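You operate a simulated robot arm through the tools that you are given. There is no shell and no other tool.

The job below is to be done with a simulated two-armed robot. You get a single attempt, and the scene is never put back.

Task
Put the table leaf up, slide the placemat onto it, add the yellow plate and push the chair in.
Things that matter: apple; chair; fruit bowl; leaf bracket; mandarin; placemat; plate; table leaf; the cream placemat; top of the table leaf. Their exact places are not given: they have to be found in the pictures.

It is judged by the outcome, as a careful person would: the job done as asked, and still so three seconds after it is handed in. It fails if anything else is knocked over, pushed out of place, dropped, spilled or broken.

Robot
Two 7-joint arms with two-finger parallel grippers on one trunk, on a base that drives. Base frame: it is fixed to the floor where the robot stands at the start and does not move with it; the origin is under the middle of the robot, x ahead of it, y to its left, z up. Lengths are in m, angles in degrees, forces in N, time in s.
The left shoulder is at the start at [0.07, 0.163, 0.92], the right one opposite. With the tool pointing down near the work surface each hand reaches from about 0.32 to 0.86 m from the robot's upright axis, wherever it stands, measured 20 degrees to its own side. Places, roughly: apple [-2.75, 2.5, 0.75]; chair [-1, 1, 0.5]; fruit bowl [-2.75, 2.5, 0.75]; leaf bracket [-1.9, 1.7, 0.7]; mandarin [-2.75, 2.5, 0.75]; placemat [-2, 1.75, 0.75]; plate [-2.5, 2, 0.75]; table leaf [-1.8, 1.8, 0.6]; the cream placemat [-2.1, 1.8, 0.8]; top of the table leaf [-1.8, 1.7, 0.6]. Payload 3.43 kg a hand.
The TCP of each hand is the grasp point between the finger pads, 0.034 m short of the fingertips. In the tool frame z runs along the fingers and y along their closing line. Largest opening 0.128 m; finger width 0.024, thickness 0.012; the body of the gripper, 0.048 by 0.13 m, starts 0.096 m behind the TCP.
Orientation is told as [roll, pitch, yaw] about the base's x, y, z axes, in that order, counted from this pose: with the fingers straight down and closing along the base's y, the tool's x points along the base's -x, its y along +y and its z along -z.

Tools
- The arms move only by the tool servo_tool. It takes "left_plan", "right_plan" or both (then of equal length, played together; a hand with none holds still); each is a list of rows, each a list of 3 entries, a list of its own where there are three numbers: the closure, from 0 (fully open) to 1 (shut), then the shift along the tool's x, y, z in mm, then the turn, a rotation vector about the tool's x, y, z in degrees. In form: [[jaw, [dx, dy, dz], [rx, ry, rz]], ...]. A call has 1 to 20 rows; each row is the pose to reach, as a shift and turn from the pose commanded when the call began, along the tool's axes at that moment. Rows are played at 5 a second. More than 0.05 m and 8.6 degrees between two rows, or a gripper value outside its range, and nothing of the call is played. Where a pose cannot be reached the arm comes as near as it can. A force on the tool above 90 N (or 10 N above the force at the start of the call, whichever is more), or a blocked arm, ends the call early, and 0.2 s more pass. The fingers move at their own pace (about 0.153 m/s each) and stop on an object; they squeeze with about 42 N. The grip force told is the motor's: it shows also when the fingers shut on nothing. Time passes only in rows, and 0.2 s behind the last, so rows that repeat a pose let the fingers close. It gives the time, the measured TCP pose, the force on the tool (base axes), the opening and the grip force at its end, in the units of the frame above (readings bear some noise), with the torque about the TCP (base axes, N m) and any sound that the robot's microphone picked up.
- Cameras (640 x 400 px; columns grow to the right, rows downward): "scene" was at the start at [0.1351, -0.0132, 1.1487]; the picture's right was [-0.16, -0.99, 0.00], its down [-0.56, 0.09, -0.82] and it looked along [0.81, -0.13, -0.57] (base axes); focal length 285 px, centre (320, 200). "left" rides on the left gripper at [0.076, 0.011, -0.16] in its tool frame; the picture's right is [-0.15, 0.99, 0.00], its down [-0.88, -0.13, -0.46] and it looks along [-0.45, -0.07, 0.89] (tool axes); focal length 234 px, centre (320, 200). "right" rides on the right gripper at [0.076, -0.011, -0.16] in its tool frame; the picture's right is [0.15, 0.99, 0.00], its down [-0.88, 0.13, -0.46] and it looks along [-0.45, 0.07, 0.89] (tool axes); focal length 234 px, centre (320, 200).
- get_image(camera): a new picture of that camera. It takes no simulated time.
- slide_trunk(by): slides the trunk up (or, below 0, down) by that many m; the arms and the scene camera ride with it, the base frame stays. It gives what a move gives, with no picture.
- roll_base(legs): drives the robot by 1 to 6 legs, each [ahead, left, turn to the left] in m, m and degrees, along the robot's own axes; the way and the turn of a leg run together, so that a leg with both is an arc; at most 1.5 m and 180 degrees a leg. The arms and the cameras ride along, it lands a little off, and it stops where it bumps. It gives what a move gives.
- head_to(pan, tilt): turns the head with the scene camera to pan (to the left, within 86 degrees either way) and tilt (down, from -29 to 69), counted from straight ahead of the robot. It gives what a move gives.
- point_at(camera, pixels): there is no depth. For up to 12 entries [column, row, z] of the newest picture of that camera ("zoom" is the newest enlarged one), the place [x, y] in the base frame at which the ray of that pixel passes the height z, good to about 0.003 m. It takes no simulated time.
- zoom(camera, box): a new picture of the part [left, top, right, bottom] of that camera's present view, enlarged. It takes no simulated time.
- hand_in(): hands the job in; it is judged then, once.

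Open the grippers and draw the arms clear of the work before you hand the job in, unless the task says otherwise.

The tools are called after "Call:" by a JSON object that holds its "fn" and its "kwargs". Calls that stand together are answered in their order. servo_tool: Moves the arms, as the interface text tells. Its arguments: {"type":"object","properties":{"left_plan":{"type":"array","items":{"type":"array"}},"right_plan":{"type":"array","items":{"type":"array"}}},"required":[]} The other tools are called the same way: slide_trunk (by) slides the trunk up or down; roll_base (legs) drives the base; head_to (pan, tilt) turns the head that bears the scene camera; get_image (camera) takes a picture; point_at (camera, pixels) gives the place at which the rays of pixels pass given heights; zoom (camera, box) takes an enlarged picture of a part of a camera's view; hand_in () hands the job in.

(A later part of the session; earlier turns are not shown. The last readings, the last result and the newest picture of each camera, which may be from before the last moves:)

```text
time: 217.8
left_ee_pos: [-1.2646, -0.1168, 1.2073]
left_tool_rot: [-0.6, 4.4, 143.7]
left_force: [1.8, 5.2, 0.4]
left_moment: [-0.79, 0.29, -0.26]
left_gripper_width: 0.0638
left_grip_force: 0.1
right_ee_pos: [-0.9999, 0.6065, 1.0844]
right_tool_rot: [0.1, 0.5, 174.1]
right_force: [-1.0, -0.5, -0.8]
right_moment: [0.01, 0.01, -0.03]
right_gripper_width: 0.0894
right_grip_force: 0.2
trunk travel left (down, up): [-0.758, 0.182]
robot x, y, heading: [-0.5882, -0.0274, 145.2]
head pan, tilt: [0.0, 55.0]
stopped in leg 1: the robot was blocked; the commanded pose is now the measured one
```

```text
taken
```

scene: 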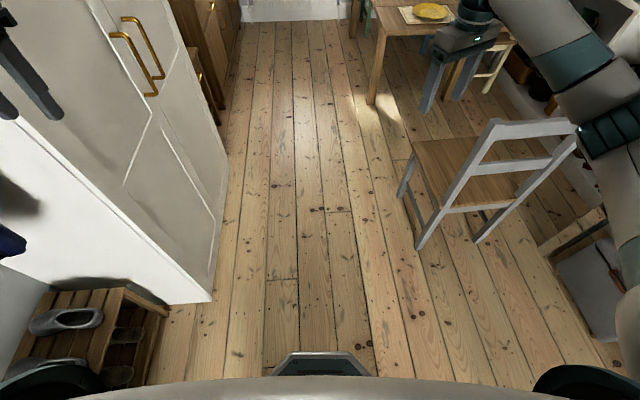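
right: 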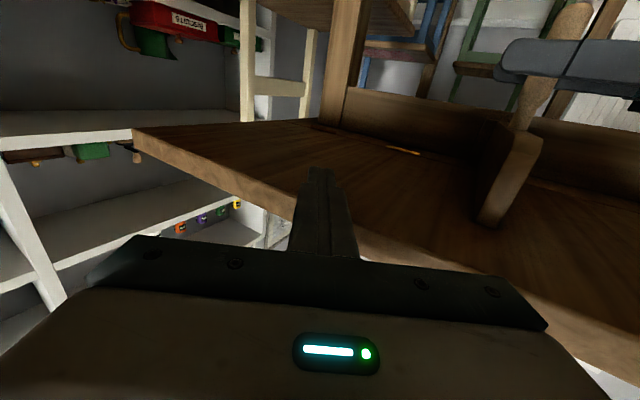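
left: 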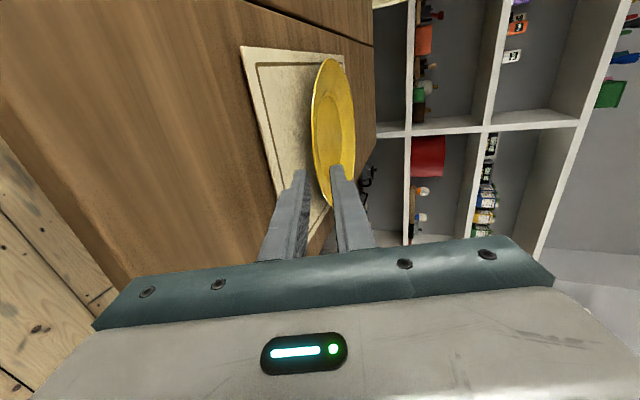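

My left hand touched the wardrobe's end lightly (5 N). I turn back 15°, move over to the right away from it, and then finish the turn.

Call:
{"fn": "roll_base", "kwargs": {"legs": [[0, 0, -15], [0, -0.4, 0], [0, -0.3, 0]]}}

Call:
{"fn": "get_image", "kwargs": {"camera": "scene"}}

```text
time: 222.8
left_ee_pos: [-0.7339, 0.5086, 1.2074]
left_tool_rot: [-0.7, 4.2, 128.7]
left_force: [-0.2, -0.3, -0.3]
left_moment: [0.0, -0.02, 0.0]
left_gripper_width: 0.064
left_grip_force: 0.0
right_ee_pos: [-0.292, 1.1395, 1.0849]
right_tool_rot: [0.0, 0.4, 159.4]
right_force: [0.6, -0.2, 0.0]
right_moment: [0.02, -0.04, 0.03]
right_gripper_width: 0.0895
right_grip_force: 0.1
trunk travel left (down, up): [-0.758, 0.182]
robot x, y, heading: [-0.0574, 0.4228, 130.2]
head pan, tilt: [0.0, 55.0]
```

```text
taken
```

scene: 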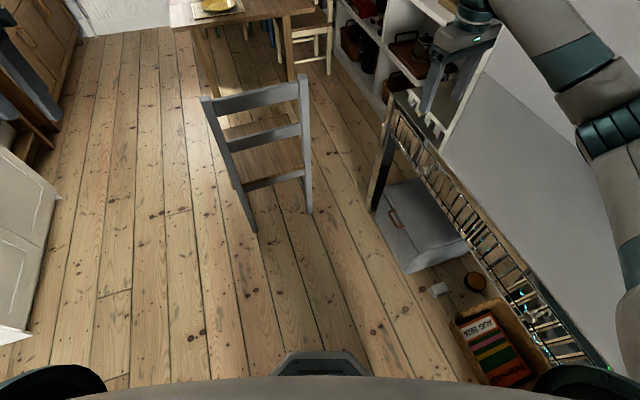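

Clear of the wardrobe now, with the chair ahead at (260,150). I finish the turn to heading ~149.6° and align with the chair's centre line.

Call:
{"fn": "roll_base", "kwargs": {"legs": [[0, 0, 19.4], [0, -0.13, 0]]}}

Call:
{"fn": "get_image", "kwargs": {"camera": "scene"}}

```text
time: 225.2
left_ee_pos: [-0.6576, 0.3905, 1.2073]
left_tool_rot: [-0.7, 4.3, 148.3]
left_force: [0.3, -0.7, -0.3]
left_moment: [0.03, 0.0, 0.01]
left_gripper_width: 0.064
left_grip_force: 0.0
right_ee_pos: [-0.4496, 1.1321, 1.0849]
right_tool_rot: [-0.1, 0.5, 178.7]
right_force: [0.0, -0.1, 0.1]
right_moment: [0.08, -0.01, 0.01]
right_gripper_width: 0.0894
right_grip_force: 0.1
trunk travel left (down, up): [-0.758, 0.182]
robot x, y, heading: [0.008, 0.5366, 149.4]
head pan, tilt: [0.0, 55.0]
```

```text
taken
```

scene: 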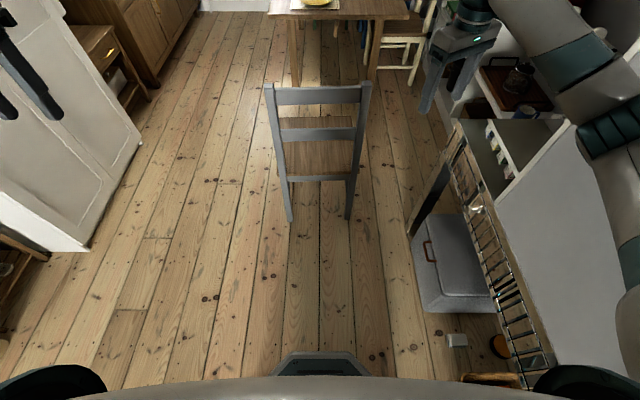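

I'm squarely behind the chair (its centre at column 319). I bring both hands in front of me, fingers closed, at ±0.13 m from my centre line, still high.

Call:
{"fn": "servo_tool", "kwargs": {"left_plan": [[0.6, [-10, -42, 15], [0, 0, 0]], [0.7, [-20, -83, 30], [0, 0, 0]], [0.8, [-30, -125, 46], [0, 0, 0]], [0.9, [-40, -166, 61], [0, 0, 0]], [1, [-50, -208, 76], [0, 0, 0]], [1, [-60, -250, 91], [0, 0, 0]], [1, [-70, -291, 107], [0, 0, 0]], [1, [-80, -333, 122], [0, 0, 0]]], "right_plan": [[0.4, [3, 24, 0], [0, 0, 3.7]], [0.5, [7, 47, 0], [0, 0, 7.3]], [0.6, [10, 71, 0], [0, 0, 11]], [0.8, [13, 95, 0], [0, 0, 14.6]], [1, [17, 118, 0], [0, 0, 18.3]], [1, [20, 142, 0], [0, 0, 22]], [1, [24, 165, 0], [0, 0, 25.6]], [1, [27, 189, 0], [0, 0, 29.3]]]}}

Call:
{"fn": "get_image", "kwargs": {"camera": "scene"}}

```text
time: 227.0
left_ee_pos: [-0.5457, 0.681, 1.0919]
left_tool_rot: [-0.8, 4.1, 148.1]
left_force: [0.7, -0.8, -0.5]
left_moment: [0.03, 0.01, 0.05]
left_gripper_width: 0.0001
left_grip_force: 33.2
left hand out of reach, approached as far as the arm can: row 8
right_ee_pos: [-0.4264, 0.9446, 1.0849]
right_tool_rot: [-0.2, 0.4, 149.4]
right_force: [-0.1, -0.5, 0.2]
right_moment: [0.02, 0.0, -0.03]
right_gripper_width: 0.0
right_grip_force: 33.2
trunk travel left (down, up): [-0.758, 0.182]
robot x, y, heading: [0.0058, 0.5385, 149.5]
head pan, tilt: [0.0, 55.0]
```

```text
taken
```

scene: 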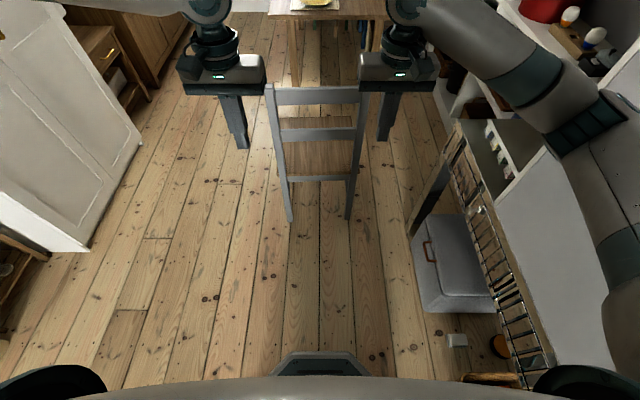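

Both hands are in front of me on either side of the chair back's columns. I check how far the right elbow at (600,120) is from the console before lowering the trunk.

Call:
{"fn": "point_at", "kwargs": {"camera": "scene", "pixels": [[600, 120, 1.2], [600, 120, 1.1], [620, 180, 1.25], [480, 120, 0.77], [550, 340, 0.77], [462, 125, 0.77]]}}

Call:
{"fn": "head_to", "kwargs": {"pan": -50, "tilt": 45}}

Call:
{"fn": "get_image", "kwargs": {"camera": "scene"}}

```text
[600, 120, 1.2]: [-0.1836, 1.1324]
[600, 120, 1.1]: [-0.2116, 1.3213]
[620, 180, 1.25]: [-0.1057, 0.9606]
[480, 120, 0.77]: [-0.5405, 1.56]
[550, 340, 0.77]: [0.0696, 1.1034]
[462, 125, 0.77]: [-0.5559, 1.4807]
```

```text
time: 228.2
left_ee_pos: [-0.5452, 0.681, 1.0925]
left_tool_rot: [-0.7, 4.2, 148.3]
left_force: [0.6, 0.4, -0.4]
left_moment: [0.01, -0.03, -0.02]
left_gripper_width: 0.0
left_grip_force: 33.2
right_ee_pos: [-0.4266, 0.944, 1.0859]
right_tool_rot: [-0.1, 0.5, 149.4]
right_force: [0.2, -0.8, -0.4]
right_moment: [-0.02, 0.0, -0.03]
right_gripper_width: 0.0
right_grip_force: 33.0
trunk travel left (down, up): [-0.758, 0.182]
robot x, y, heading: [0.0077, 0.5373, 149.3]
head pan, tilt: [-50.0, 45.0]
```

```text
taken
```

scene: 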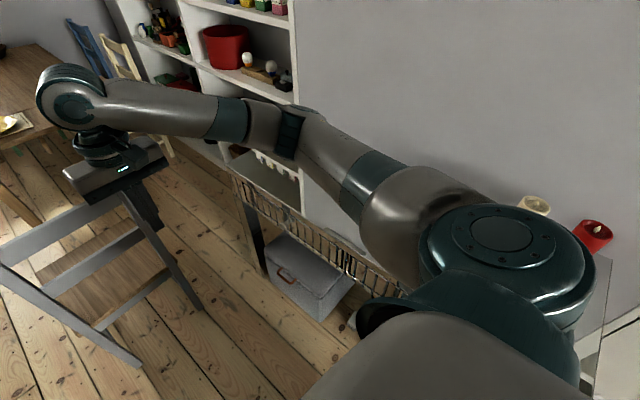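

The elbow is only ~5 cm from the console, so I won't go low; instead I'll hold the chair's top rail from above with both hands, which also keeps it from tipping. I lower the trunk 0.1 m and turn both hands so the fingers close fore-and-aft.

Call:
{"fn": "slide_trunk", "kwargs": {"by": -0.1}}

Call:
{"fn": "servo_tool", "kwargs": {"left_plan": [[0.9, [-11, -3, 0], [0, 0, 7.4]], [0.8, [-22, -6, 0], [0, 0, 14.8]], [0.7, [-33, -9, 0], [0, 0, 22.2]], [0.6, [-43, -12, 0], [0, 0, 29.7]], [0.5, [-54, -15, 0], [0, 0, 37.1]], [0.4, [-65, -18, 0], [0, 0, 44.5]], [0.3, [-76, -21, 0], [0, 0, 51.9]], [0.2, [-87, -24, 0], [0, 0, 59.3]], [0.1, [-98, -27, 0], [0, 0, 66.7]], [0, [-109, -30, 0], [0, 0, 74.2]], [0, [-120, -33, 0], [0, 0, 81.6]], [0, [-130, -36, 0], [0, 0, 89]]], "right_plan": [[0.9, [-8, 1, 0], [0, 0, -7.5]], [0.8, [-17, 2, 0], [0, 0, -15]], [0.7, [-25, 3, 0], [0, 0, -22.5]], [0.6, [-33, 4, 0], [0, 0, -30]], [0.5, [-42, 4, 0], [0, 0, -37.5]], [0.4, [-50, 5, 0], [0, 0, -45]], [0.3, [-58, 6, 0], [0, 0, -52.5]], [0.2, [-67, 7, 0], [0, 0, -60]], [0.1, [-75, 8, 0], [0, 0, -67.5]], [0, [-83, 9, 0], [0, 0, -75]], [0, [-92, 9, 0], [0, 0, -82.5]], [0, [-100, 10, 0], [0, 0, -90]]]}}

Call:
{"fn": "head_to", "kwargs": {"pan": 0, "tilt": 50}}

Call:
{"fn": "get_image", "kwargs": {"camera": "scene"}}

```text
time: 229.5
left_ee_pos: [-0.5465, 0.6813, 0.9918]
left_tool_rot: [-0.7, 4.2, 148.2]
left_force: [0.6, 1.3, -0.3]
left_moment: [0.02, 0.02, 0.01]
left_gripper_width: 0.0
left_grip_force: 33.2
right_ee_pos: [-0.4265, 0.9448, 0.9841]
right_tool_rot: [-0.1, 0.4, 149.4]
right_force: [0.0, 0.4, -0.4]
right_moment: [-0.04, 0.04, 0.0]
right_gripper_width: 0.0
right_grip_force: 33.0
trunk travel left (down, up): [-0.658, 0.282]
robot x, y, heading: [0.0055, 0.5361, 149.6]
head pan, tilt: [-50.0, 45.0]
```

```text
time: 232.1
left_ee_pos: [-0.6197, 0.6821, 1.0066]
left_tool_rot: [-4.2, -0.8, 59.2]
left_force: [0.3, -0.7, 0.2]
left_moment: [-0.01, -0.02, 0.01]
left_gripper_width: 0.1279
left_grip_force: 0.0
left hand out of reach, approached as far as the arm can: row 1, 2, 3, 4, 5, 6, 7, 8, 9, 10, 11, 12
right_ee_pos: [-0.5178, 0.9878, 0.9834]
right_tool_rot: [0.5, 0.2, -120.5]
right_force: [0.0, 0.2, 0.1]
right_moment: [0.01, -0.01, 0.01]
right_gripper_width: 0.1279
right_grip_force: 0.0
trunk travel left (down, up): [-0.658, 0.282]
robot x, y, heading: [0.0088, 0.5401, 149.6]
head pan, tilt: [-50.0, 45.0]
```

```text
time: 233.3
left_ee_pos: [-0.6211, 0.6829, 1.0075]
left_tool_rot: [-4.1, -0.8, 59.2]
left_force: [-0.5, 0.4, 0.0]
left_moment: [-0.04, -0.04, -0.02]
left_gripper_width: 0.1278
left_grip_force: 0.1
right_ee_pos: [-0.5176, 0.9864, 0.9834]
right_tool_rot: [0.4, 0.1, -120.8]
right_force: [0.2, -0.9, -0.2]
right_moment: [-0.03, -0.02, 0.0]
right_gripper_width: 0.1281
right_grip_force: 0.0
trunk travel left (down, up): [-0.658, 0.282]
robot x, y, heading: [0.0089, 0.5363, 149.5]
head pan, tilt: [0.0, 50.0]
```

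```text
taken
```

scene: 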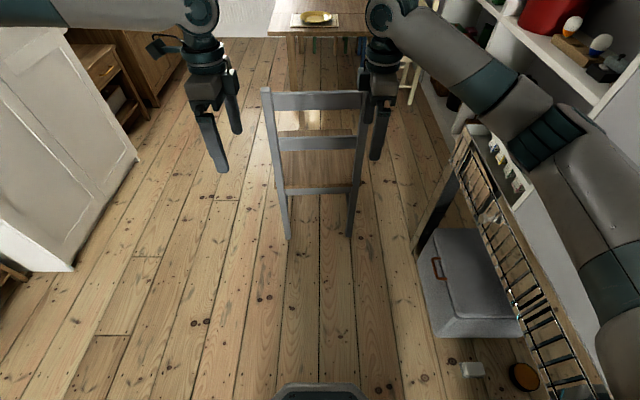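

The left arm is limited at 0.19 m to the left, so I shift the base 8 cm right instead and bring the right hand inward and level with the left one.

Call:
{"fn": "roll_base", "kwargs": {"legs": [[0, -0.08, 0]]}}

Call:
{"fn": "servo_tool", "kwargs": {"right_plan": [[0, [-26, 21, 0], [0, 0, 0]], [0, [-53, 43, 0], [0, 0, 0]], [0, [-79, 64, 0], [0, 0, 0]]]}}

Call:
{"fn": "get_image", "kwargs": {"camera": "scene"}}

```text
time: 234.3
left_ee_pos: [-0.5803, 0.7488, 1.0071]
left_tool_rot: [-4.1, -0.8, 59.3]
left_force: [-0.3, 0.1, 0.5]
left_moment: [-0.05, 0.01, -0.05]
left_gripper_width: 0.1277
left_grip_force: 0.1
right_ee_pos: [-0.4782, 1.0559, 0.9824]
right_tool_rot: [0.5, 0.2, -120.6]
right_force: [-0.5, 1.0, -0.4]
right_moment: [-0.02, 0.04, 0.01]
right_gripper_width: 0.1281
right_grip_force: 0.1
trunk travel left (down, up): [-0.658, 0.282]
robot x, y, heading: [0.044, 0.6039, 149.3]
head pan, tilt: [0.0, 50.0]
```

```text
time: 235.1
left_ee_pos: [-0.5806, 0.7484, 1.0065]
left_tool_rot: [-4.1, -0.8, 59.3]
left_force: [-0.1, -0.2, 0.1]
left_moment: [0.04, -0.02, 0.01]
left_gripper_width: 0.128
left_grip_force: 0.0
right_ee_pos: [-0.4618, 0.9538, 0.9845]
right_tool_rot: [0.4, 0.2, -120.6]
right_force: [0.3, -0.2, 0.3]
right_moment: [0.02, 0.0, 0.01]
right_gripper_width: 0.1283
right_grip_force: 0.0
trunk travel left (down, up): [-0.658, 0.282]
robot x, y, heading: [0.0487, 0.6063, 149.6]
head pan, tilt: [0.0, 50.0]
```

```text
taken
```

scene: 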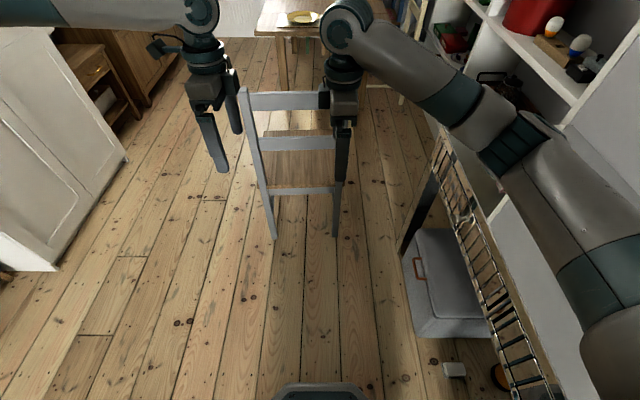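

Both hands are aligned (F 0.88, V 0.352 and 0.589). I drive ahead 0.40 m so the chair's top rail comes under the fingers, still above it.

Call:
{"fn": "roll_base", "kwargs": {"legs": [[0.4, 0, 0]]}}

Call:
{"fn": "get_image", "kwargs": {"camera": "left"}}

Call:
{"fn": "get_image", "kwargs": {"camera": "right"}}

Call:
{"fn": "get_image", "kwargs": {"camera": "scene"}}

```text
time: 237.6
left_ee_pos: [-0.9259, 0.9529, 1.006]
left_tool_rot: [-4.2, -0.8, 59.2]
left_force: [0.2, 0.8, 1.1]
left_moment: [0.02, 0.01, -0.01]
left_gripper_width: 0.1282
left_grip_force: 0.0
right_ee_pos: [-0.8087, 1.1571, 0.9842]
right_tool_rot: [0.5, 0.0, -120.6]
right_force: [0.0, 0.6, -0.3]
right_moment: [-0.02, 0.0, -0.03]
right_gripper_width: 0.128
right_grip_force: 0.0
trunk travel left (down, up): [-0.658, 0.282]
robot x, y, heading: [-0.2972, 0.8057, 149.5]
head pan, tilt: [0.0, 50.0]
```

```text
taken
```

left: 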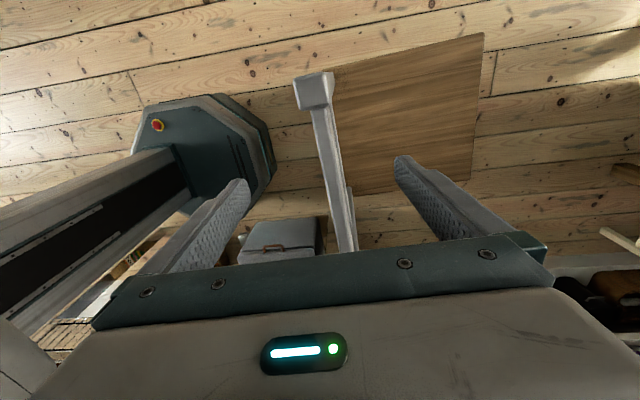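

```text
taken
```

right: 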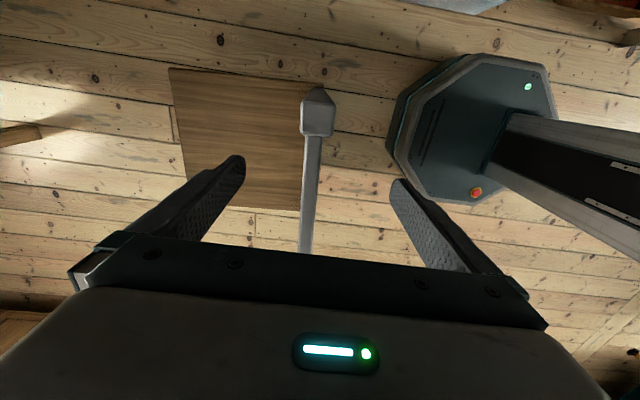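

```text
taken
```

scene: 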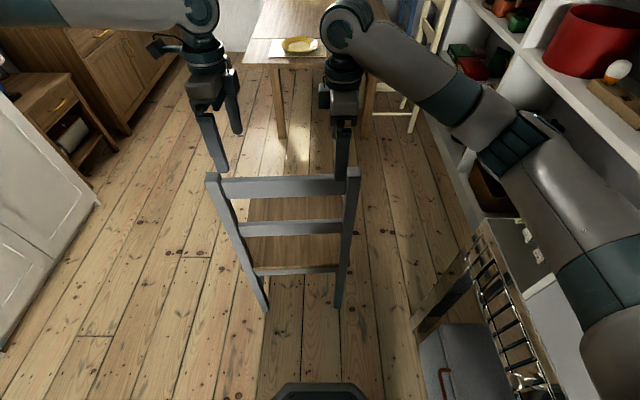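

The top rail is centred between the fingers of both hands. I lower the trunk 0.145 m so the fingers straddle the rail.

Call:
{"fn": "slide_trunk", "kwargs": {"by": -0.145}}

Call:
{"fn": "get_image", "kwargs": {"camera": "left"}}

Call:
{"fn": "get_image", "kwargs": {"camera": "right"}}

```text
time: 239.3
left_ee_pos: [-0.9259, 0.9528, 0.8613]
left_tool_rot: [-4.1, -0.8, 59.2]
left_force: [-0.4, -1.1, -0.3]
left_moment: [-0.02, 0.03, 0.01]
left_gripper_width: 0.1278
left_grip_force: 0.0
right_ee_pos: [-0.8085, 1.1575, 0.8386]
right_tool_rot: [0.4, 0.1, -120.7]
right_force: [0.6, -0.2, 0.3]
right_moment: [-0.01, 0.02, -0.02]
right_gripper_width: 0.1282
right_grip_force: 0.1
trunk travel left (down, up): [-0.513, 0.427]
robot x, y, heading: [-0.2969, 0.8071, 149.5]
head pan, tilt: [0.0, 50.0]
```

```text
taken
```

left: 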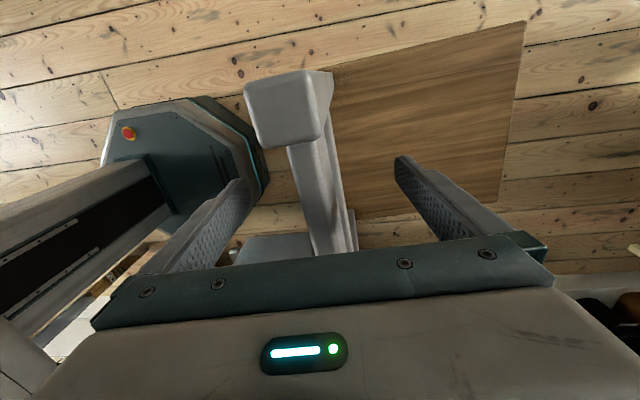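

```text
taken
```

right: 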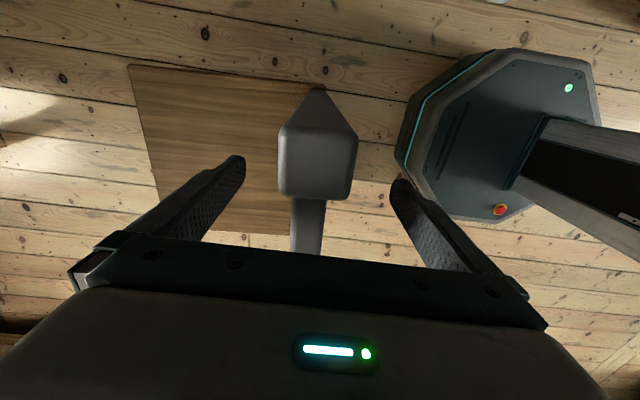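

The rail is straddled by both grippers. I close both on it.

Call:
{"fn": "servo_tool", "kwargs": {"left_plan": [[0.4, [0, 0, 0], [0, 0, 0]], [0.7, [0, 0, 0], [0, 0, 0]], [1, [0, 0, 0], [0, 0, 0]], [1, [0, 0, 0], [0, 0, 0]], [1, [0, 0, 0], [0, 0, 0]]], "right_plan": [[0.4, [0, 0, 0], [0, 0, 0]], [0.7, [0, 0, 0], [0, 0, 0]], [1, [0, 0, 0], [0, 0, 0]], [1, [0, 0, 0], [0, 0, 0]], [1, [0, 0, 0], [0, 0, 0]]]}}

Call:
{"fn": "get_image", "kwargs": {"camera": "scene"}}

```text
time: 240.5
left_ee_pos: [-0.9288, 0.9534, 0.8619]
left_tool_rot: [-4.0, -0.7, 59.4]
left_force: [-9.9, -0.8, -0.4]
left_moment: [1.5, 2.26, 1.09]
left_gripper_width: 0.0237
left_grip_force: 42.1
right_ee_pos: [-0.8096, 1.1587, 0.8389]
right_tool_rot: [0.4, 0.1, -120.7]
right_force: [-5.9, 3.1, 8.0]
right_moment: [1.41, 2.11, 1.04]
right_gripper_width: 0.0203
right_grip_force: 42.1
trunk travel left (down, up): [-0.513, 0.427]
robot x, y, heading: [-0.3001, 0.8059, 149.5]
head pan, tilt: [0.0, 50.0]
```

```text
taken
```

scene: 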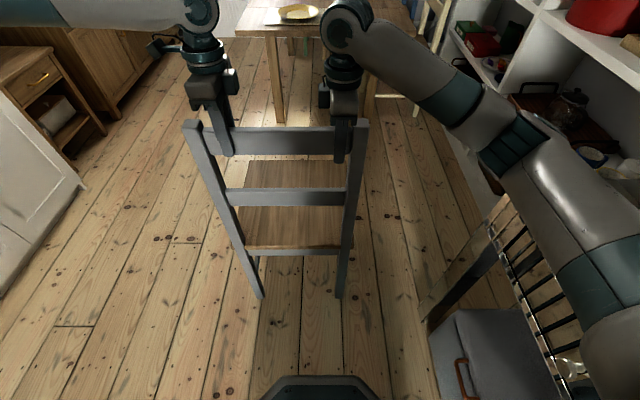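

Both hands hold the rail firmly. I drive ahead 0.2 m, pushing the chair, and check.

Call:
{"fn": "roll_base", "kwargs": {"legs": [[0.1, 0, 0], [0.1, 0, 0]]}}

Call:
{"fn": "get_image", "kwargs": {"camera": "scene"}}

```text
time: 242.3
left_ee_pos: [-1.0579, 1.0297, 0.8659]
left_tool_rot: [-4.0, -0.8, 59.3]
left_force: [5.6, -7.2, 20.6]
left_moment: [-1.16, -1.85, 0.72]
left_gripper_width: 0.0253
left_grip_force: 41.9
right_ee_pos: [-0.9406, 1.2309, 0.8566]
right_tool_rot: [-0.5, -0.4, -120.2]
right_force: [13.7, -7.8, 24.0]
right_moment: [0.38, -2.55, -0.91]
right_gripper_width: 0.0304
right_grip_force: 41.6
trunk travel left (down, up): [-0.513, 0.427]
robot x, y, heading: [-0.434, 0.8888, 149.5]
head pan, tilt: [0.0, 50.0]
stopped in leg 2: the force on the tool passed its limit at 101 N (the readings are from after the stop); the commanded pose is now the measured one
```

```text
taken
```

scene: 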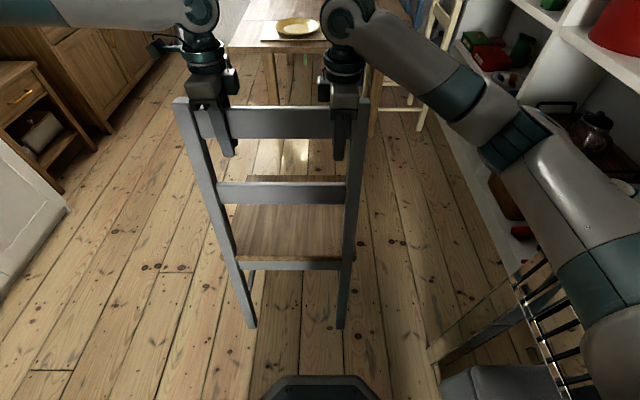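

The drive stopped at 101 N; the rail seems to be rotating in the grips, i.e. the chair tends to tip. I measure the feet to see how far they moved.

Call:
{"fn": "point_at", "kwargs": {"camera": "scene", "pixels": [[251, 327, 0], [341, 326, 0], [175, 100, 0.876], [366, 98, 0.876], [240, 258, 0.45], [355, 260, 0.45], [250, 295, 0]]}}

Call:
{"fn": "zoom", "kwargs": {"camera": "scene", "box": [160, 80, 400, 340]}}

```text
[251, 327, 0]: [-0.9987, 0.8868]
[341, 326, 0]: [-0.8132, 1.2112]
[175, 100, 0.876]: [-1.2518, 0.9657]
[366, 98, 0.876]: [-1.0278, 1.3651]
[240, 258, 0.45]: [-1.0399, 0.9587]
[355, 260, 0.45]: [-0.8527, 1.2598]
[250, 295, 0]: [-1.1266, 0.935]
```

```text
1.54 times, centred on (280, 210) of scene
```

zoom: 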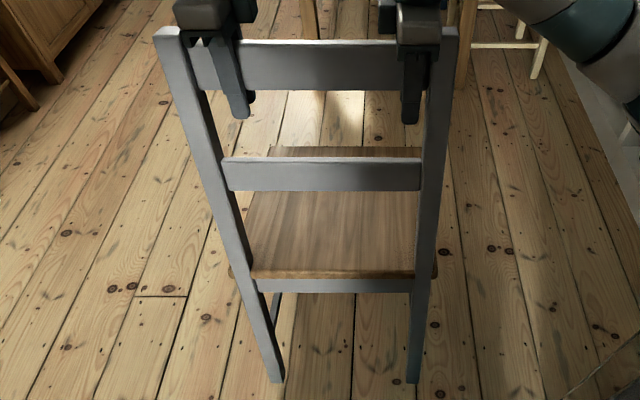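

The chair is tipping: its feet moved only ~3.5 cm while the top went 15 cm. I drive back so it stands upright again on all four feet.

Call:
{"fn": "roll_base", "kwargs": {"legs": [[-0.06, 0, 0]]}}

Call:
{"fn": "zoom", "kwargs": {"camera": "scene", "box": [160, 80, 400, 340]}}

```text
time: 243.3
left_ee_pos: [-1.0131, 1.0027, 0.8565]
left_tool_rot: [-4.6, -0.6, 59.1]
left_force: [3.0, 4.6, -23.6]
left_moment: [-1.64, -1.58, 0.58]
left_gripper_width: 0.0204
left_grip_force: 41.9
right_ee_pos: [-0.8969, 1.2067, 0.8471]
right_tool_rot: [0.3, -0.2, -120.4]
right_force: [-3.2, -4.8, -18.4]
right_moment: [-0.76, -2.66, -0.72]
right_gripper_width: 0.025
right_grip_force: 41.6
trunk travel left (down, up): [-0.513, 0.427]
robot x, y, heading: [-0.3831, 0.8569, 149.6]
head pan, tilt: [0.0, 50.0]
```

```text
1.54 times, centred on (280, 210) of scene
```

zoom: 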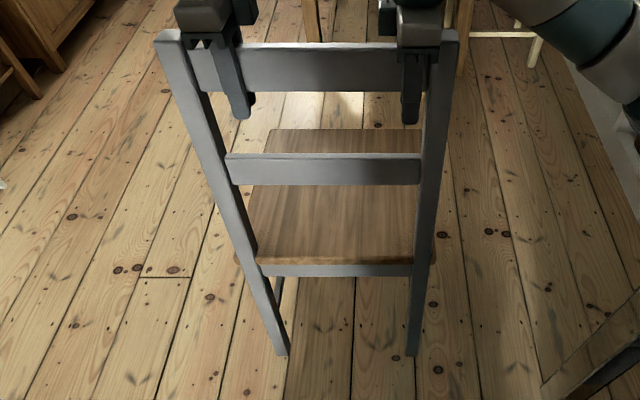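

I measure the rear feet and post tops again in this enlarged view.

Call:
{"fn": "point_at", "kwargs": {"camera": "zoom", "pixels": [[283, 355, 0], [412, 355, 0], [165, 32, 0.876], [448, 32, 0.876], [262, 262, 0.43], [415, 262, 0.43]]}}

```text
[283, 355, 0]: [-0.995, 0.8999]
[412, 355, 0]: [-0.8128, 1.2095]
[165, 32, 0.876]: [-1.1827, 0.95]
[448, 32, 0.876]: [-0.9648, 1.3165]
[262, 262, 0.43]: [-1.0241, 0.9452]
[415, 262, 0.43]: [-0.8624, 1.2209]
```

The front feet have not slid at all; the chair is still tilted about 6°. I drive back another 9.5 cm to set it upright.

Call:
{"fn": "roll_base", "kwargs": {"legs": [[-0.095, 0, 0]]}}

Call:
{"fn": "zoom", "kwargs": {"camera": "scene", "box": [160, 80, 400, 340]}}

```text
time: 244.4
left_ee_pos: [-0.9283, 0.9544, 0.8605]
left_tool_rot: [-4.4, -0.7, 59.0]
left_force: [6.1, 0.2, -8.4]
left_moment: [-1.95, -1.59, 0.54]
left_gripper_width: 0.0232
left_grip_force: 41.9
right_ee_pos: [-0.8117, 1.1589, 0.8504]
right_tool_rot: [-0.1, -0.5, -120.5]
right_force: [5.0, -1.4, -7.3]
right_moment: [-1.08, -2.08, -0.63]
right_gripper_width: 0.0277
right_grip_force: 41.8
trunk travel left (down, up): [-0.513, 0.427]
robot x, y, heading: [-0.3007, 0.8087, 149.5]
head pan, tilt: [0.0, 50.0]
```

```text
1.54 times, centred on (280, 210) of scene
```

zoom: 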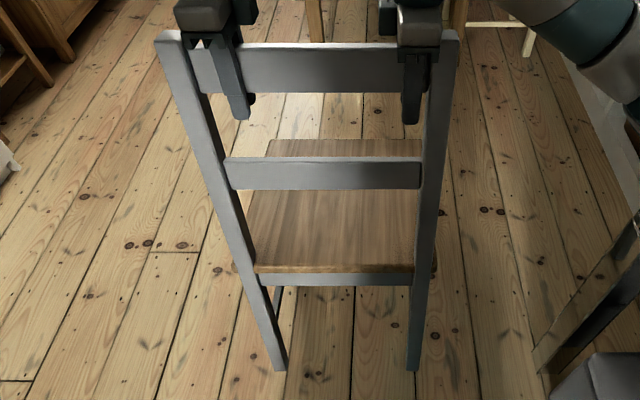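

Call:
{"fn": "point_at", "kwargs": {"camera": "zoom", "pixels": [[281, 370, 0], [412, 369, 0], [256, 270, 0.44], [413, 270, 0.44]]}}

Call:
{"fn": "servo_tool", "kwargs": {"left_plan": [[0.8, [0, 0, 0], [0, 0, 0]], [0.6, [0, 0, 0], [0, 0, 0]], [0.4, [0, 0, 0], [0, 0, 0]], [0, [0, 0, 0], [0, 0, 0]], [0, [0, 0, 0], [0, 0, 0]]], "right_plan": [[0.8, [0, 0, 0], [0, 0, 0]], [0.6, [0, 0, 0], [0, 0, 0]], [0.4, [0, 0, 0], [0, 0, 0]], [0, [0, 0, 0], [0, 0, 0]], [0, [0, 0, 0], [0, 0, 0]]]}}

Call:
{"fn": "zoom", "kwargs": {"camera": "scene", "box": [160, 80, 400, 340]}}

```text
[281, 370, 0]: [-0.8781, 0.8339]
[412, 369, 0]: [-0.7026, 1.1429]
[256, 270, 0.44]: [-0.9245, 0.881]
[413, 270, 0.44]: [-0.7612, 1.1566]
```

```text
time: 245.6
left_ee_pos: [-0.9269, 0.9549, 0.8616]
left_tool_rot: [-4.2, -0.7, 59.2]
left_force: [0.0, 0.0, 0.8]
left_moment: [-0.02, 0.0, 0.03]
left_gripper_width: 0.1279
left_grip_force: 0.0
right_ee_pos: [-0.8118, 1.1578, 0.8515]
right_tool_rot: [-0.1, -0.4, -120.4]
right_force: [8.1, -4.6, -1.8]
right_moment: [0.01, -0.01, 0.08]
right_gripper_width: 0.128
right_grip_force: 0.1
trunk travel left (down, up): [-0.513, 0.427]
robot x, y, heading: [-0.2976, 0.8092, 149.3]
head pan, tilt: [0.0, 50.0]
```

```text
1.54 times, centred on (280, 210) of scene
```

zoom: 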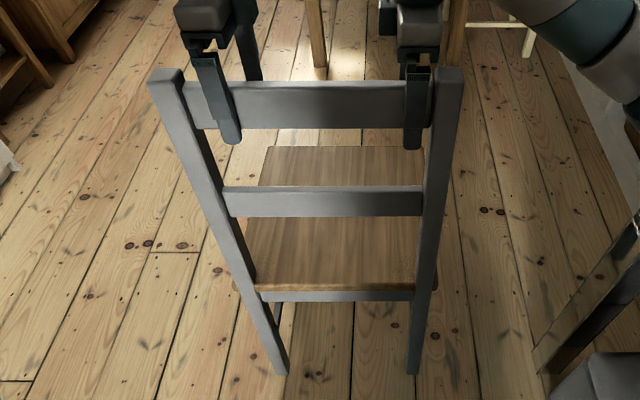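

The chair stands upright again, about 10 cm further back than before. Pushing high makes it tip, so I must push low on its rear legs. I lift the hands clear of the rail first and look at the left arm's posture.

Call:
{"fn": "slide_trunk", "kwargs": {"by": 0.15}}

Call:
{"fn": "head_to", "kwargs": {"pan": 45, "tilt": 35}}

Call:
{"fn": "get_image", "kwargs": {"camera": "scene"}}

```text
time: 247.3
left_ee_pos: [-0.9279, 0.9557, 1.0107]
left_tool_rot: [-4.4, -0.7, 59.0]
left_force: [-0.2, 0.7, -0.8]
left_moment: [0.01, 0.03, 0.03]
left_gripper_width: 0.1281
left_grip_force: 0.0
right_ee_pos: [-0.8101, 1.1588, 1.0011]
right_tool_rot: [-0.2, -0.3, -120.5]
right_force: [-0.5, 0.3, 0.3]
right_moment: [-0.01, 0.05, 0.01]
right_gripper_width: 0.128
right_grip_force: 0.0
trunk travel left (down, up): [-0.663, 0.277]
robot x, y, heading: [-0.3013, 0.8067, 149.5]
head pan, tilt: [0.0, 50.0]
```

```text
time: 248.5
left_ee_pos: [-0.9269, 0.9548, 1.0117]
left_tool_rot: [-4.4, -0.6, 59.1]
left_force: [0.5, -0.1, -0.2]
left_moment: [-0.01, -0.02, 0.01]
left_gripper_width: 0.128
left_grip_force: 0.2
right_ee_pos: [-0.8115, 1.1582, 1.0017]
right_tool_rot: [-0.2, -0.4, -120.5]
right_force: [-0.8, -0.7, 0.3]
right_moment: [0.01, -0.03, 0.05]
right_gripper_width: 0.1281
right_grip_force: 0.0
trunk travel left (down, up): [-0.663, 0.277]
robot x, y, heading: [-0.2999, 0.8057, 149.4]
head pan, tilt: [45.0, 35.0]
```

```text
taken
```

scene: 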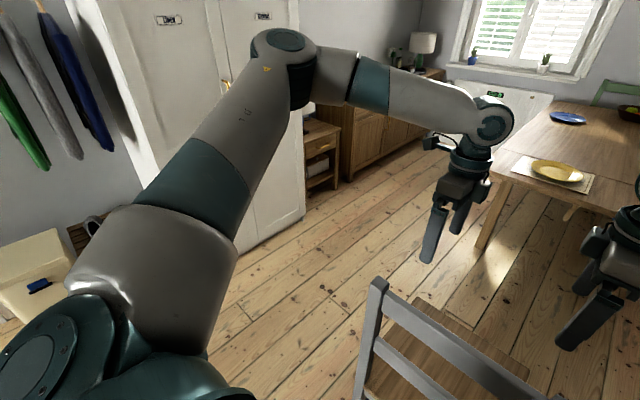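

The left arm has its elbow raised outward, which is acceptable. I back off 0.27 m (and 0.1 m left) from the chair and return both hands to the plain downward orientation.

Call:
{"fn": "roll_base", "kwargs": {"legs": [[-0.27, 0.1, 0]]}}

Call:
{"fn": "servo_tool", "kwargs": {"left_plan": [[0.3, [0, 0, 0], [0, 0, -7.5]], [0.6, [0, 0, 0], [0, 0, -15]], [1, [0, 0, 0], [0, 0, -22.5]], [1, [0, 0, 0], [0, 0, -30]], [1, [0, 0, 0], [0, 0, -37.5]], [1, [0, 0, 0], [0, 0, -45]], [1, [0, 0, 0], [0, 0, -52.5]], [1, [0, 0, 0], [0, 0, -60]], [1, [0, 0, 0], [0, 0, -67.5]], [1, [0, 0, 0], [0, 0, -75]], [1, [0, 0, 0], [0, 0, -82.5]], [1, [0, 0, 0], [0, 0, -90]]], "right_plan": [[0.3, [5, 0, 0], [0, 0, 7.5]], [0.6, [10, 0, 0], [0, 0, 15]], [1, [20, 0, 0], [0, 0, 22.5]], [1, [30, 0, 0], [0, 0, 30]], [1, [45, 0, 0], [0, 0, 37.5]], [1, [60, 0, 0], [0, 0, 45]], [1, [75, 0, 0], [0, 0, 52.5]], [1, [90, 0, 0], [0, 0, 60]], [1, [105, 0, 0], [0, 0, 67.5]], [1, [120, 0, 0], [0, 0, 75]], [1, [130, 0, 0], [0, 0, 82.5]], [1, [140, 0, 0], [0, 0, 90]]]}}

Call:
{"fn": "head_to", "kwargs": {"pan": 0, "tilt": 50}}

Call:
{"fn": "get_image", "kwargs": {"camera": "scene"}}

```text
time: 250.4
left_ee_pos: [-0.7461, 0.731, 1.01]
left_tool_rot: [-4.4, -0.7, 59.1]
left_force: [0.2, -0.6, -0.3]
left_moment: [-0.02, 0.0, 0.01]
left_gripper_width: 0.1279
left_grip_force: 0.0
right_ee_pos: [-0.6313, 0.9341, 1.001]
right_tool_rot: [-0.2, -0.4, -120.4]
right_force: [0.3, 0.8, -0.1]
right_moment: [0.01, -0.01, 0.0]
right_gripper_width: 0.1277
right_grip_force: 0.0
trunk travel left (down, up): [-0.663, 0.277]
robot x, y, heading: [-0.1179, 0.5893, 149.7]
head pan, tilt: [45.0, 35.0]
```

```text
time: 253.1
left_ee_pos: [-0.7451, 0.7314, 1.0114]
left_tool_rot: [-0.7, 4.3, 149.3]
left_force: [1.8, 0.4, 0.3]
left_moment: [-0.01, 0.04, 0.0]
left_gripper_width: 0.0003
left_grip_force: 32.7
right_ee_pos: [-0.5603, 1.0557, 0.9997]
right_tool_rot: [0.5, -0.1, 149.5]
right_force: [-0.6, 0.2, -0.8]
right_moment: [-0.01, 0.0, -0.02]
right_gripper_width: 0.0001
right_grip_force: 32.9
trunk travel left (down, up): [-0.663, 0.277]
robot x, y, heading: [-0.1179, 0.5867, 149.6]
head pan, tilt: [45.0, 35.0]
```

```text
time: 254.2
left_ee_pos: [-0.7465, 0.7306, 1.0111]
left_tool_rot: [-0.6, 4.4, 149.0]
left_force: [0.8, -0.3, -0.8]
left_moment: [-0.01, -0.03, 0.0]
left_gripper_width: 0.0
left_grip_force: 32.8
right_ee_pos: [-0.5596, 1.0549, 1.0001]
right_tool_rot: [0.4, -0.1, 149.7]
right_force: [-0.4, -0.8, 0.0]
right_moment: [0.03, 0.05, 0.02]
right_gripper_width: 0.0002
right_grip_force: 33.1
trunk travel left (down, up): [-0.663, 0.277]
robot x, y, heading: [-0.121, 0.5886, 149.2]
head pan, tilt: [0.0, 50.0]
```

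```text
taken
```

scene: 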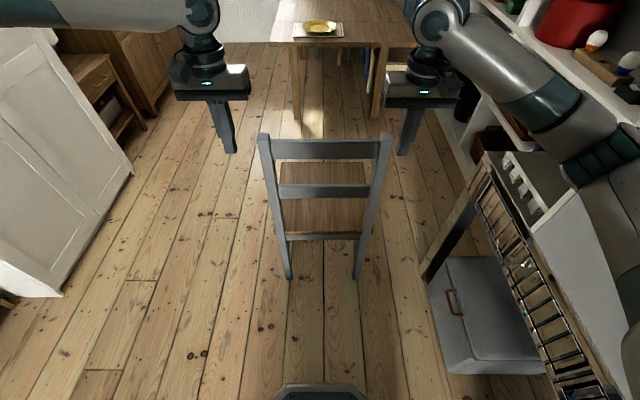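

Both hands hang symmetrically (V 0.252 and 0.627). I measure the chair's rear feet at (289,278), (357,277) and other obstacles at right.

Call:
{"fn": "point_at", "kwargs": {"camera": "scene", "pixels": [[289, 279, 0], [357, 278, 0], [286, 240, 0.2], [359, 239, 0.2], [427, 280, 0], [445, 370, 0], [475, 170, 0.77], [470, 165, 0], [440, 100, 0]]}}

Call:
{"fn": "zoom", "kwargs": {"camera": "scene", "box": [230, 120, 420, 300]}}

```text
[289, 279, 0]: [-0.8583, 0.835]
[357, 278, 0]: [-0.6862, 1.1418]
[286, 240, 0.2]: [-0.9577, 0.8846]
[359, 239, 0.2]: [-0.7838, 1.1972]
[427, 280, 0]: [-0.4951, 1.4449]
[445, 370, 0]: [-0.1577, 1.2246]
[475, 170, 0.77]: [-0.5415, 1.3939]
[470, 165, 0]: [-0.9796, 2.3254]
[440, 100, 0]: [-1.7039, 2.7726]
```

```text
2.22 times, centred on (325, 210) of scene
```

zoom: 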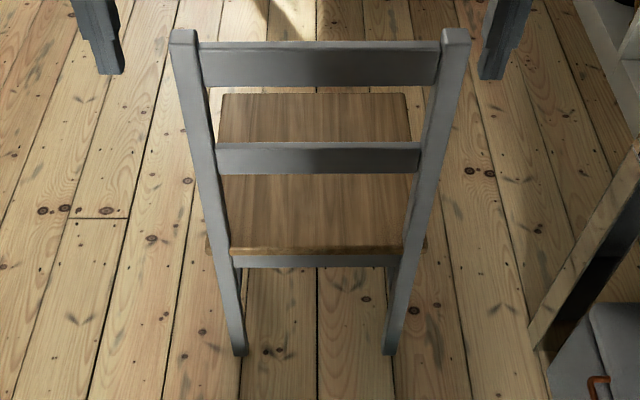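

Rear legs are at F≈1.166, V 0.286 and 0.638. I back the base 0.12 m while stretching both hands 0.12 m further ahead, which draws the elbows inward from the console.

Call:
{"fn": "roll_base", "kwargs": {"legs": [[-0.12, 0, 0]]}}

Call:
{"fn": "servo_tool", "kwargs": {"left_plan": [[1, [-30, 0, 20], [0, 0, 0]], [1, [-60, -5, 40], [0, 0, 0]], [1, [-90, -10, 60], [0, 0, 0]], [1, [-115, -15, 80], [0, 0, 0]]], "right_plan": [[1, [-30, 0, 20], [0, 0, 0]], [1, [-60, 0, 40], [0, 0, 0]], [1, [-90, 0, 60], [0, 0, 0]], [1, [-115, 0, 80], [0, 0, 0]]]}}

Call:
{"fn": "get_image", "kwargs": {"camera": "scene"}}

```text
time: 255.4
left_ee_pos: [-0.6431, 0.6709, 1.0108]
left_tool_rot: [-0.6, 4.4, 149.1]
left_force: [0.2, 0.3, 0.0]
left_moment: [0.0, -0.03, 0.0]
left_gripper_width: 0.0
left_grip_force: 33.4
right_ee_pos: [-0.4569, 0.9963, 0.9995]
right_tool_rot: [0.4, -0.1, 149.6]
right_force: [-0.2, 0.7, 0.1]
right_moment: [0.0, -0.02, 0.04]
right_gripper_width: 0.0
right_grip_force: 33.2
trunk travel left (down, up): [-0.663, 0.277]
robot x, y, heading: [-0.0168, 0.5259, 149.4]
head pan, tilt: [0.0, 50.0]
```

```text
time: 256.4
left_ee_pos: [-0.6916, 0.6472, 0.9656]
left_tool_rot: [-0.8, 4.3, 149.2]
left_force: [-1.0, 0.6, 0.6]
left_moment: [-0.04, -0.04, 0.03]
left_gripper_width: 0.0001
left_grip_force: 33.2
left hand out of reach, approached as far as the arm can: row 1, 2, 3, 4
right_ee_pos: [-0.5559, 1.0546, 0.9185]
right_tool_rot: [0.3, 0.0, 149.5]
right_force: [-0.7, -0.3, 0.1]
right_moment: [-0.03, -0.01, -0.01]
right_gripper_width: 0.0
right_grip_force: 33.2
trunk travel left (down, up): [-0.663, 0.277]
robot x, y, heading: [-0.018, 0.5243, 149.5]
head pan, tilt: [0.0, 50.0]
```

```text
taken
```

scene: 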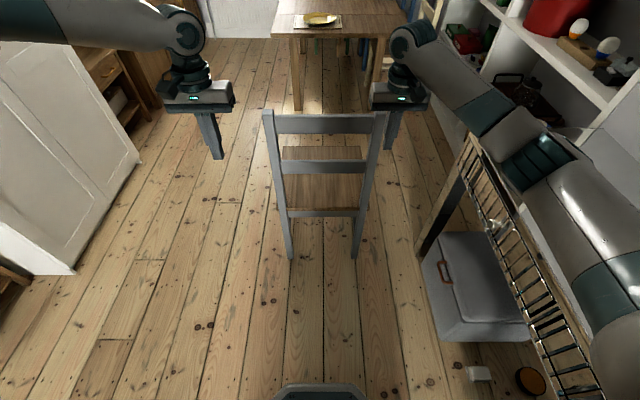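

The left arm is stuck in its raised-elbow posture. I reset it by pitching the hand level and back down again out to the left, as that lowered the elbow earlier.

Call:
{"fn": "servo_tool", "kwargs": {"left_plan": [[1, [15, 30, 25], [0, 0, 0]], [1, [30, 60, 50], [0, 0, 0]], [1, [40, 90, 75], [0, 0, 0]], [1, [50, 120, 100], [0, 0, 0]], [1, [50, 120, 105], [0, -8.2, 0]], [1, [50, 120, 110], [0, -16.4, 0]], [1, [50, 120, 115], [0, -24.6, 0]], [1, [50, 120, 120], [0, -32.8, 0]], [1, [50, 120, 130], [0, -41, 0]], [1, [50, 120, 140], [0, -49.2, 0]], [1, [50, 120, 150], [0, -57.4, 0]], [1, [50, 120, 160], [0, -65.6, 0]], [1, [50, 120, 170], [0, -73.8, 0]], [1, [50, 120, 180], [0, -82, 0]], [1, [50, 120, 190], [0, -90, 0]]]}}

Call:
{"fn": "head_to", "kwargs": {"pan": 40, "tilt": 50}}

Call:
{"fn": "get_image", "kwargs": {"camera": "scene"}}

```text
time: 259.6
left_ee_pos: [-0.7041, 0.4958, 0.8755]
left_tool_rot: [-1.7, -65.0, 150.8]
left_force: [-0.5, -0.3, -0.2]
left_moment: [-0.01, 0.01, 0.02]
left_gripper_width: 0.0
left_grip_force: 33.0
left hand out of reach, approached as far as the arm can: row 11, 12, 13, 14, 15
right_ee_pos: [-0.5557, 1.0543, 0.92]
right_tool_rot: [0.3, -0.1, 149.6]
right_force: [0.5, -0.7, 0.6]
right_moment: [0.02, 0.01, -0.01]
right_gripper_width: 0.0001
right_grip_force: 33.3
trunk travel left (down, up): [-0.663, 0.277]
robot x, y, heading: [-0.0175, 0.5241, 149.5]
head pan, tilt: [0.0, 50.0]
```

```text
time: 260.7
left_ee_pos: [-0.7039, 0.4948, 0.8764]
left_tool_rot: [-1.7, -65.1, 150.7]
left_force: [-0.1, -0.2, -0.1]
left_moment: [-0.01, 0.01, -0.01]
left_gripper_width: 0.0
left_grip_force: 32.6
right_ee_pos: [-0.5558, 1.0545, 0.9207]
right_tool_rot: [0.4, -0.1, 149.6]
right_force: [0.1, -0.6, -0.3]
right_moment: [0.01, 0.0, 0.01]
right_gripper_width: 0.0
right_grip_force: 33.0
trunk travel left (down, up): [-0.663, 0.277]
robot x, y, heading: [-0.0167, 0.5254, 149.5]
head pan, tilt: [40.0, 50.0]
```

```text
taken
```

scene: 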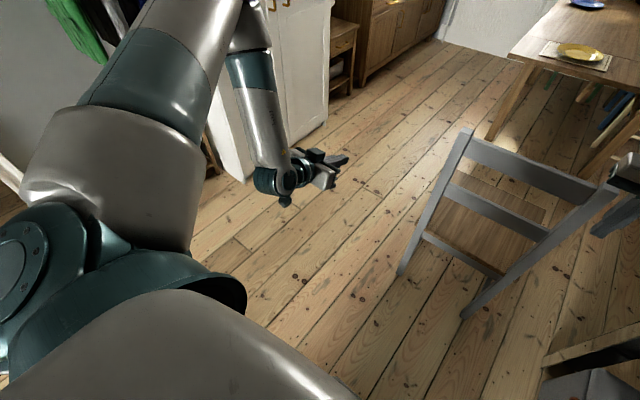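

The left elbow is stuck upward because of earlier wrist rolls. I roll the left hand the opposite way about its pointing axis, to drive the elbow back down.

Call:
{"fn": "servo_tool", "kwargs": {"left_plan": [[1, [0, 0, 0], [0, 0, -8]], [1, [0, 0, 0], [0, 0, -16]], [1, [0, 0, 0], [0, 0, -24]], [1, [0, 0, 0], [0, 0, -32]], [1, [0, 0, 0], [0, 0, -40]], [1, [0, 0, 0], [0, 0, -48]], [1, [0, 0, 0], [0, 0, -56]], [1, [0, 0, 0], [0, 0, -64]], [1, [0, 0, 0], [0, 0, -72]], [1, [0, 0, 0], [0, 0, -80]], [1, [0, 0, 0], [0, 0, -88]], [1, [0, 0, 0], [0, 0, -96]], [1, [0, 0, 0], [0, 0, -104]], [1, [0, 0, 0], [0, 0, -112]], [1, [0, 0, 0], [0, 0, -120]]]}}

Call:
{"fn": "get_image", "kwargs": {"camera": "scene"}}

```text
time: 263.9
left_ee_pos: [-0.7034, 0.4965, 0.8761]
left_tool_rot: [-61.4, 27.6, -107.0]
left_force: [-1.2, 0.2, -0.6]
left_moment: [-0.02, -0.02, -0.03]
left_gripper_width: 0.0001
left_grip_force: 33.4
left hand out of reach, approached as far as the arm can: row 4, 5, 6, 7, 8, 9, 10, 11
right_ee_pos: [-0.5549, 1.0561, 0.9185]
right_tool_rot: [0.4, 0.0, 149.6]
right_force: [-0.2, 0.9, 0.5]
right_moment: [0.0, 0.02, -0.01]
right_gripper_width: 0.0
right_grip_force: 32.7
trunk travel left (down, up): [-0.663, 0.277]
robot x, y, heading: [-0.0157, 0.5286, 149.4]
head pan, tilt: [40.0, 50.0]
```

```text
taken
```

scene: 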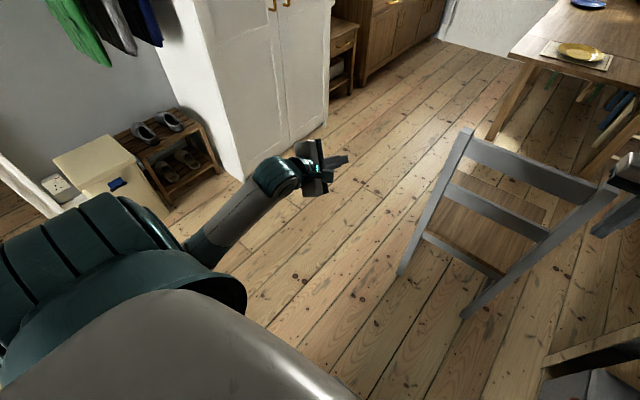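

The elbow has dropped to the normal low side (forearm now from beneath the shoulder). I roll the hand back level.

Call:
{"fn": "servo_tool", "kwargs": {"left_plan": [[1, [0, 0, 0], [0, 0, 8]], [1, [0, 0, 0], [0, 0, 16]], [1, [0, 0, 0], [0, 0, 24]], [1, [0, 0, 0], [0, 0, 32]], [1, [0, 0, 0], [0, 0, 40]], [1, [0, 0, 0], [0, 0, 48]], [1, [0, 0, 0], [0, 0, 56]], [1, [0, 0, 0], [0, 0, 64]], [1, [0, 0, 0], [0, 0, 72]], [1, [0, 0, 0], [0, 0, 80]], [1, [0, 0, 0], [0, 0, 88]], [1, [0, 0, 0], [0, 0, 96]], [1, [0, 0, 0], [0, 0, 104]], [1, [0, 0, 0], [0, 0, 112]], [1, [0, 0, 0], [0, 0, 120]]]}}

Call:
{"fn": "get_image", "kwargs": {"camera": "scene"}}

```text
time: 267.1
left_ee_pos: [-0.7024, 0.4944, 0.8765]
left_tool_rot: [-1.5, -65.1, 150.5]
left_force: [0.4, 1.1, -0.2]
left_moment: [0.0, -0.01, 0.01]
left_gripper_width: 0.0001
left_grip_force: 33.3
right_ee_pos: [-0.5553, 1.0543, 0.9201]
right_tool_rot: [0.3, -0.1, 149.5]
right_force: [0.0, -0.1, 0.1]
right_moment: [-0.02, 0.01, 0.0]
right_gripper_width: 0.0003
right_grip_force: 32.8
trunk travel left (down, up): [-0.663, 0.277]
robot x, y, heading: [-0.0148, 0.5273, 149.9]
head pan, tilt: [40.0, 50.0]
```

```text
taken
```

scene: 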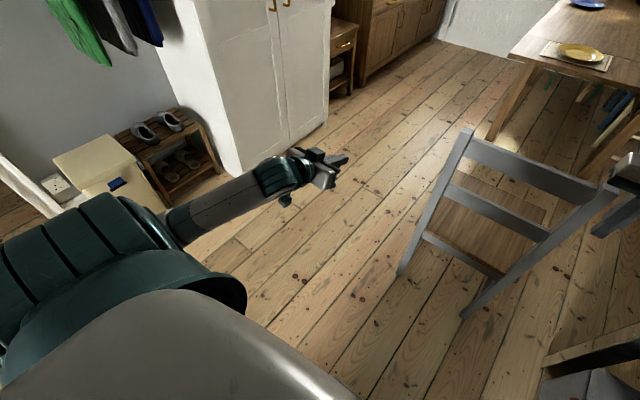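

The left arm is healthy again. I lower the trunk 0.3 m and bring both hands, pointing forward and down, to low positions (z≈0.26) behind the chair's rear legs.

Call:
{"fn": "slide_trunk", "kwargs": {"by": -0.3}}

Call:
{"fn": "servo_tool", "kwargs": {"left_plan": [[1, [28, -23, 23], [0, 0, 0]], [1, [56, -47, 47], [0, 0, 0]], [1, [84, -70, 70], [0, 0, 0]], [1, [111, -94, 94], [0, 0, 0]], [1, [139, -117, 117], [0, 0, 0]], [1, [167, -141, 141], [0, 0, 0]], [1, [195, -164, 164], [0, 0, 0]], [1, [223, -188, 188], [0, 0, 0]], [1, [251, -211, 211], [0, 0, 0]]], "right_plan": [[1, [8, 0, 40], [0, -7.2, 0]], [1, [16, -1, 80], [0, -14.4, 0]], [1, [24, -2, 120], [0, -21.7, 0]], [1, [32, -4, 160], [0, -28.9, 0]], [1, [41, -5, 200], [0, -36.1, 0]], [1, [49, -6, 240], [0, -43.3, 0]], [1, [57, -7, 280], [0, -50.6, 0]], [1, [65, -8, 320], [0, -57.8, 0]], [1, [73, -10, 360], [0, -65, 0]]]}}

Call:
{"fn": "head_to", "kwargs": {"pan": 0, "tilt": 50}}

Call:
{"fn": "get_image", "kwargs": {"camera": "scene"}}

```text
time: 270.1
left_ee_pos: [-0.7041, 0.4946, 0.5784]
left_tool_rot: [-1.7, -65.0, 150.7]
left_force: [0.3, 0.6, 1.1]
left_moment: [-0.04, 0.0, -0.04]
left_gripper_width: 0.0001
left_grip_force: 32.8
right_ee_pos: [-0.5552, 1.0548, 0.6198]
right_tool_rot: [0.4, -0.2, 149.6]
right_force: [0.2, 0.0, -0.3]
right_moment: [0.0, -0.02, 0.0]
right_gripper_width: 0.0001
right_grip_force: 32.8
trunk travel left (down, up): [-0.363, 0.577]
robot x, y, heading: [-0.0148, 0.5259, 149.6]
head pan, tilt: [40.0, 50.0]
```

```text
time: 272.1
left_ee_pos: [-0.666, 0.723, 0.2624]
left_tool_rot: [-1.6, -65.0, 150.7]
left_force: [-0.5, -0.5, -0.4]
left_moment: [-0.01, -0.02, -0.02]
left_gripper_width: 0.0
left_grip_force: 32.8
right_ee_pos: [-0.4891, 1.0235, 0.2595]
right_tool_rot: [0.9, -65.1, 148.6]
right_force: [-0.7, 0.4, -0.4]
right_moment: [0.0, -0.02, 0.03]
right_gripper_width: 0.0
right_grip_force: 33.1
trunk travel left (down, up): [-0.363, 0.577]
robot x, y, heading: [-0.0185, 0.5251, 149.4]
head pan, tilt: [40.0, 50.0]
```

```text
time: 273.1
left_ee_pos: [-0.6667, 0.7217, 0.2643]
left_tool_rot: [-1.7, -65.0, 150.8]
left_force: [0.3, -0.5, 0.4]
left_moment: [0.02, -0.01, 0.0]
left_gripper_width: 0.0002
left_grip_force: 32.7
right_ee_pos: [-0.4903, 1.0234, 0.2625]
right_tool_rot: [1.0, -65.1, 148.8]
right_force: [0.3, -0.4, -0.3]
right_moment: [0.03, -0.01, 0.01]
right_gripper_width: 0.0
right_grip_force: 33.4
trunk travel left (down, up): [-0.363, 0.577]
robot x, y, heading: [-0.019, 0.5296, 149.5]
head pan, tilt: [0.0, 50.0]
```

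```text
taken
```

scene: 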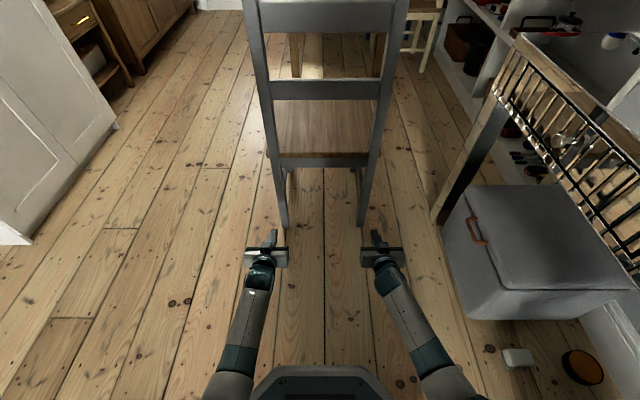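

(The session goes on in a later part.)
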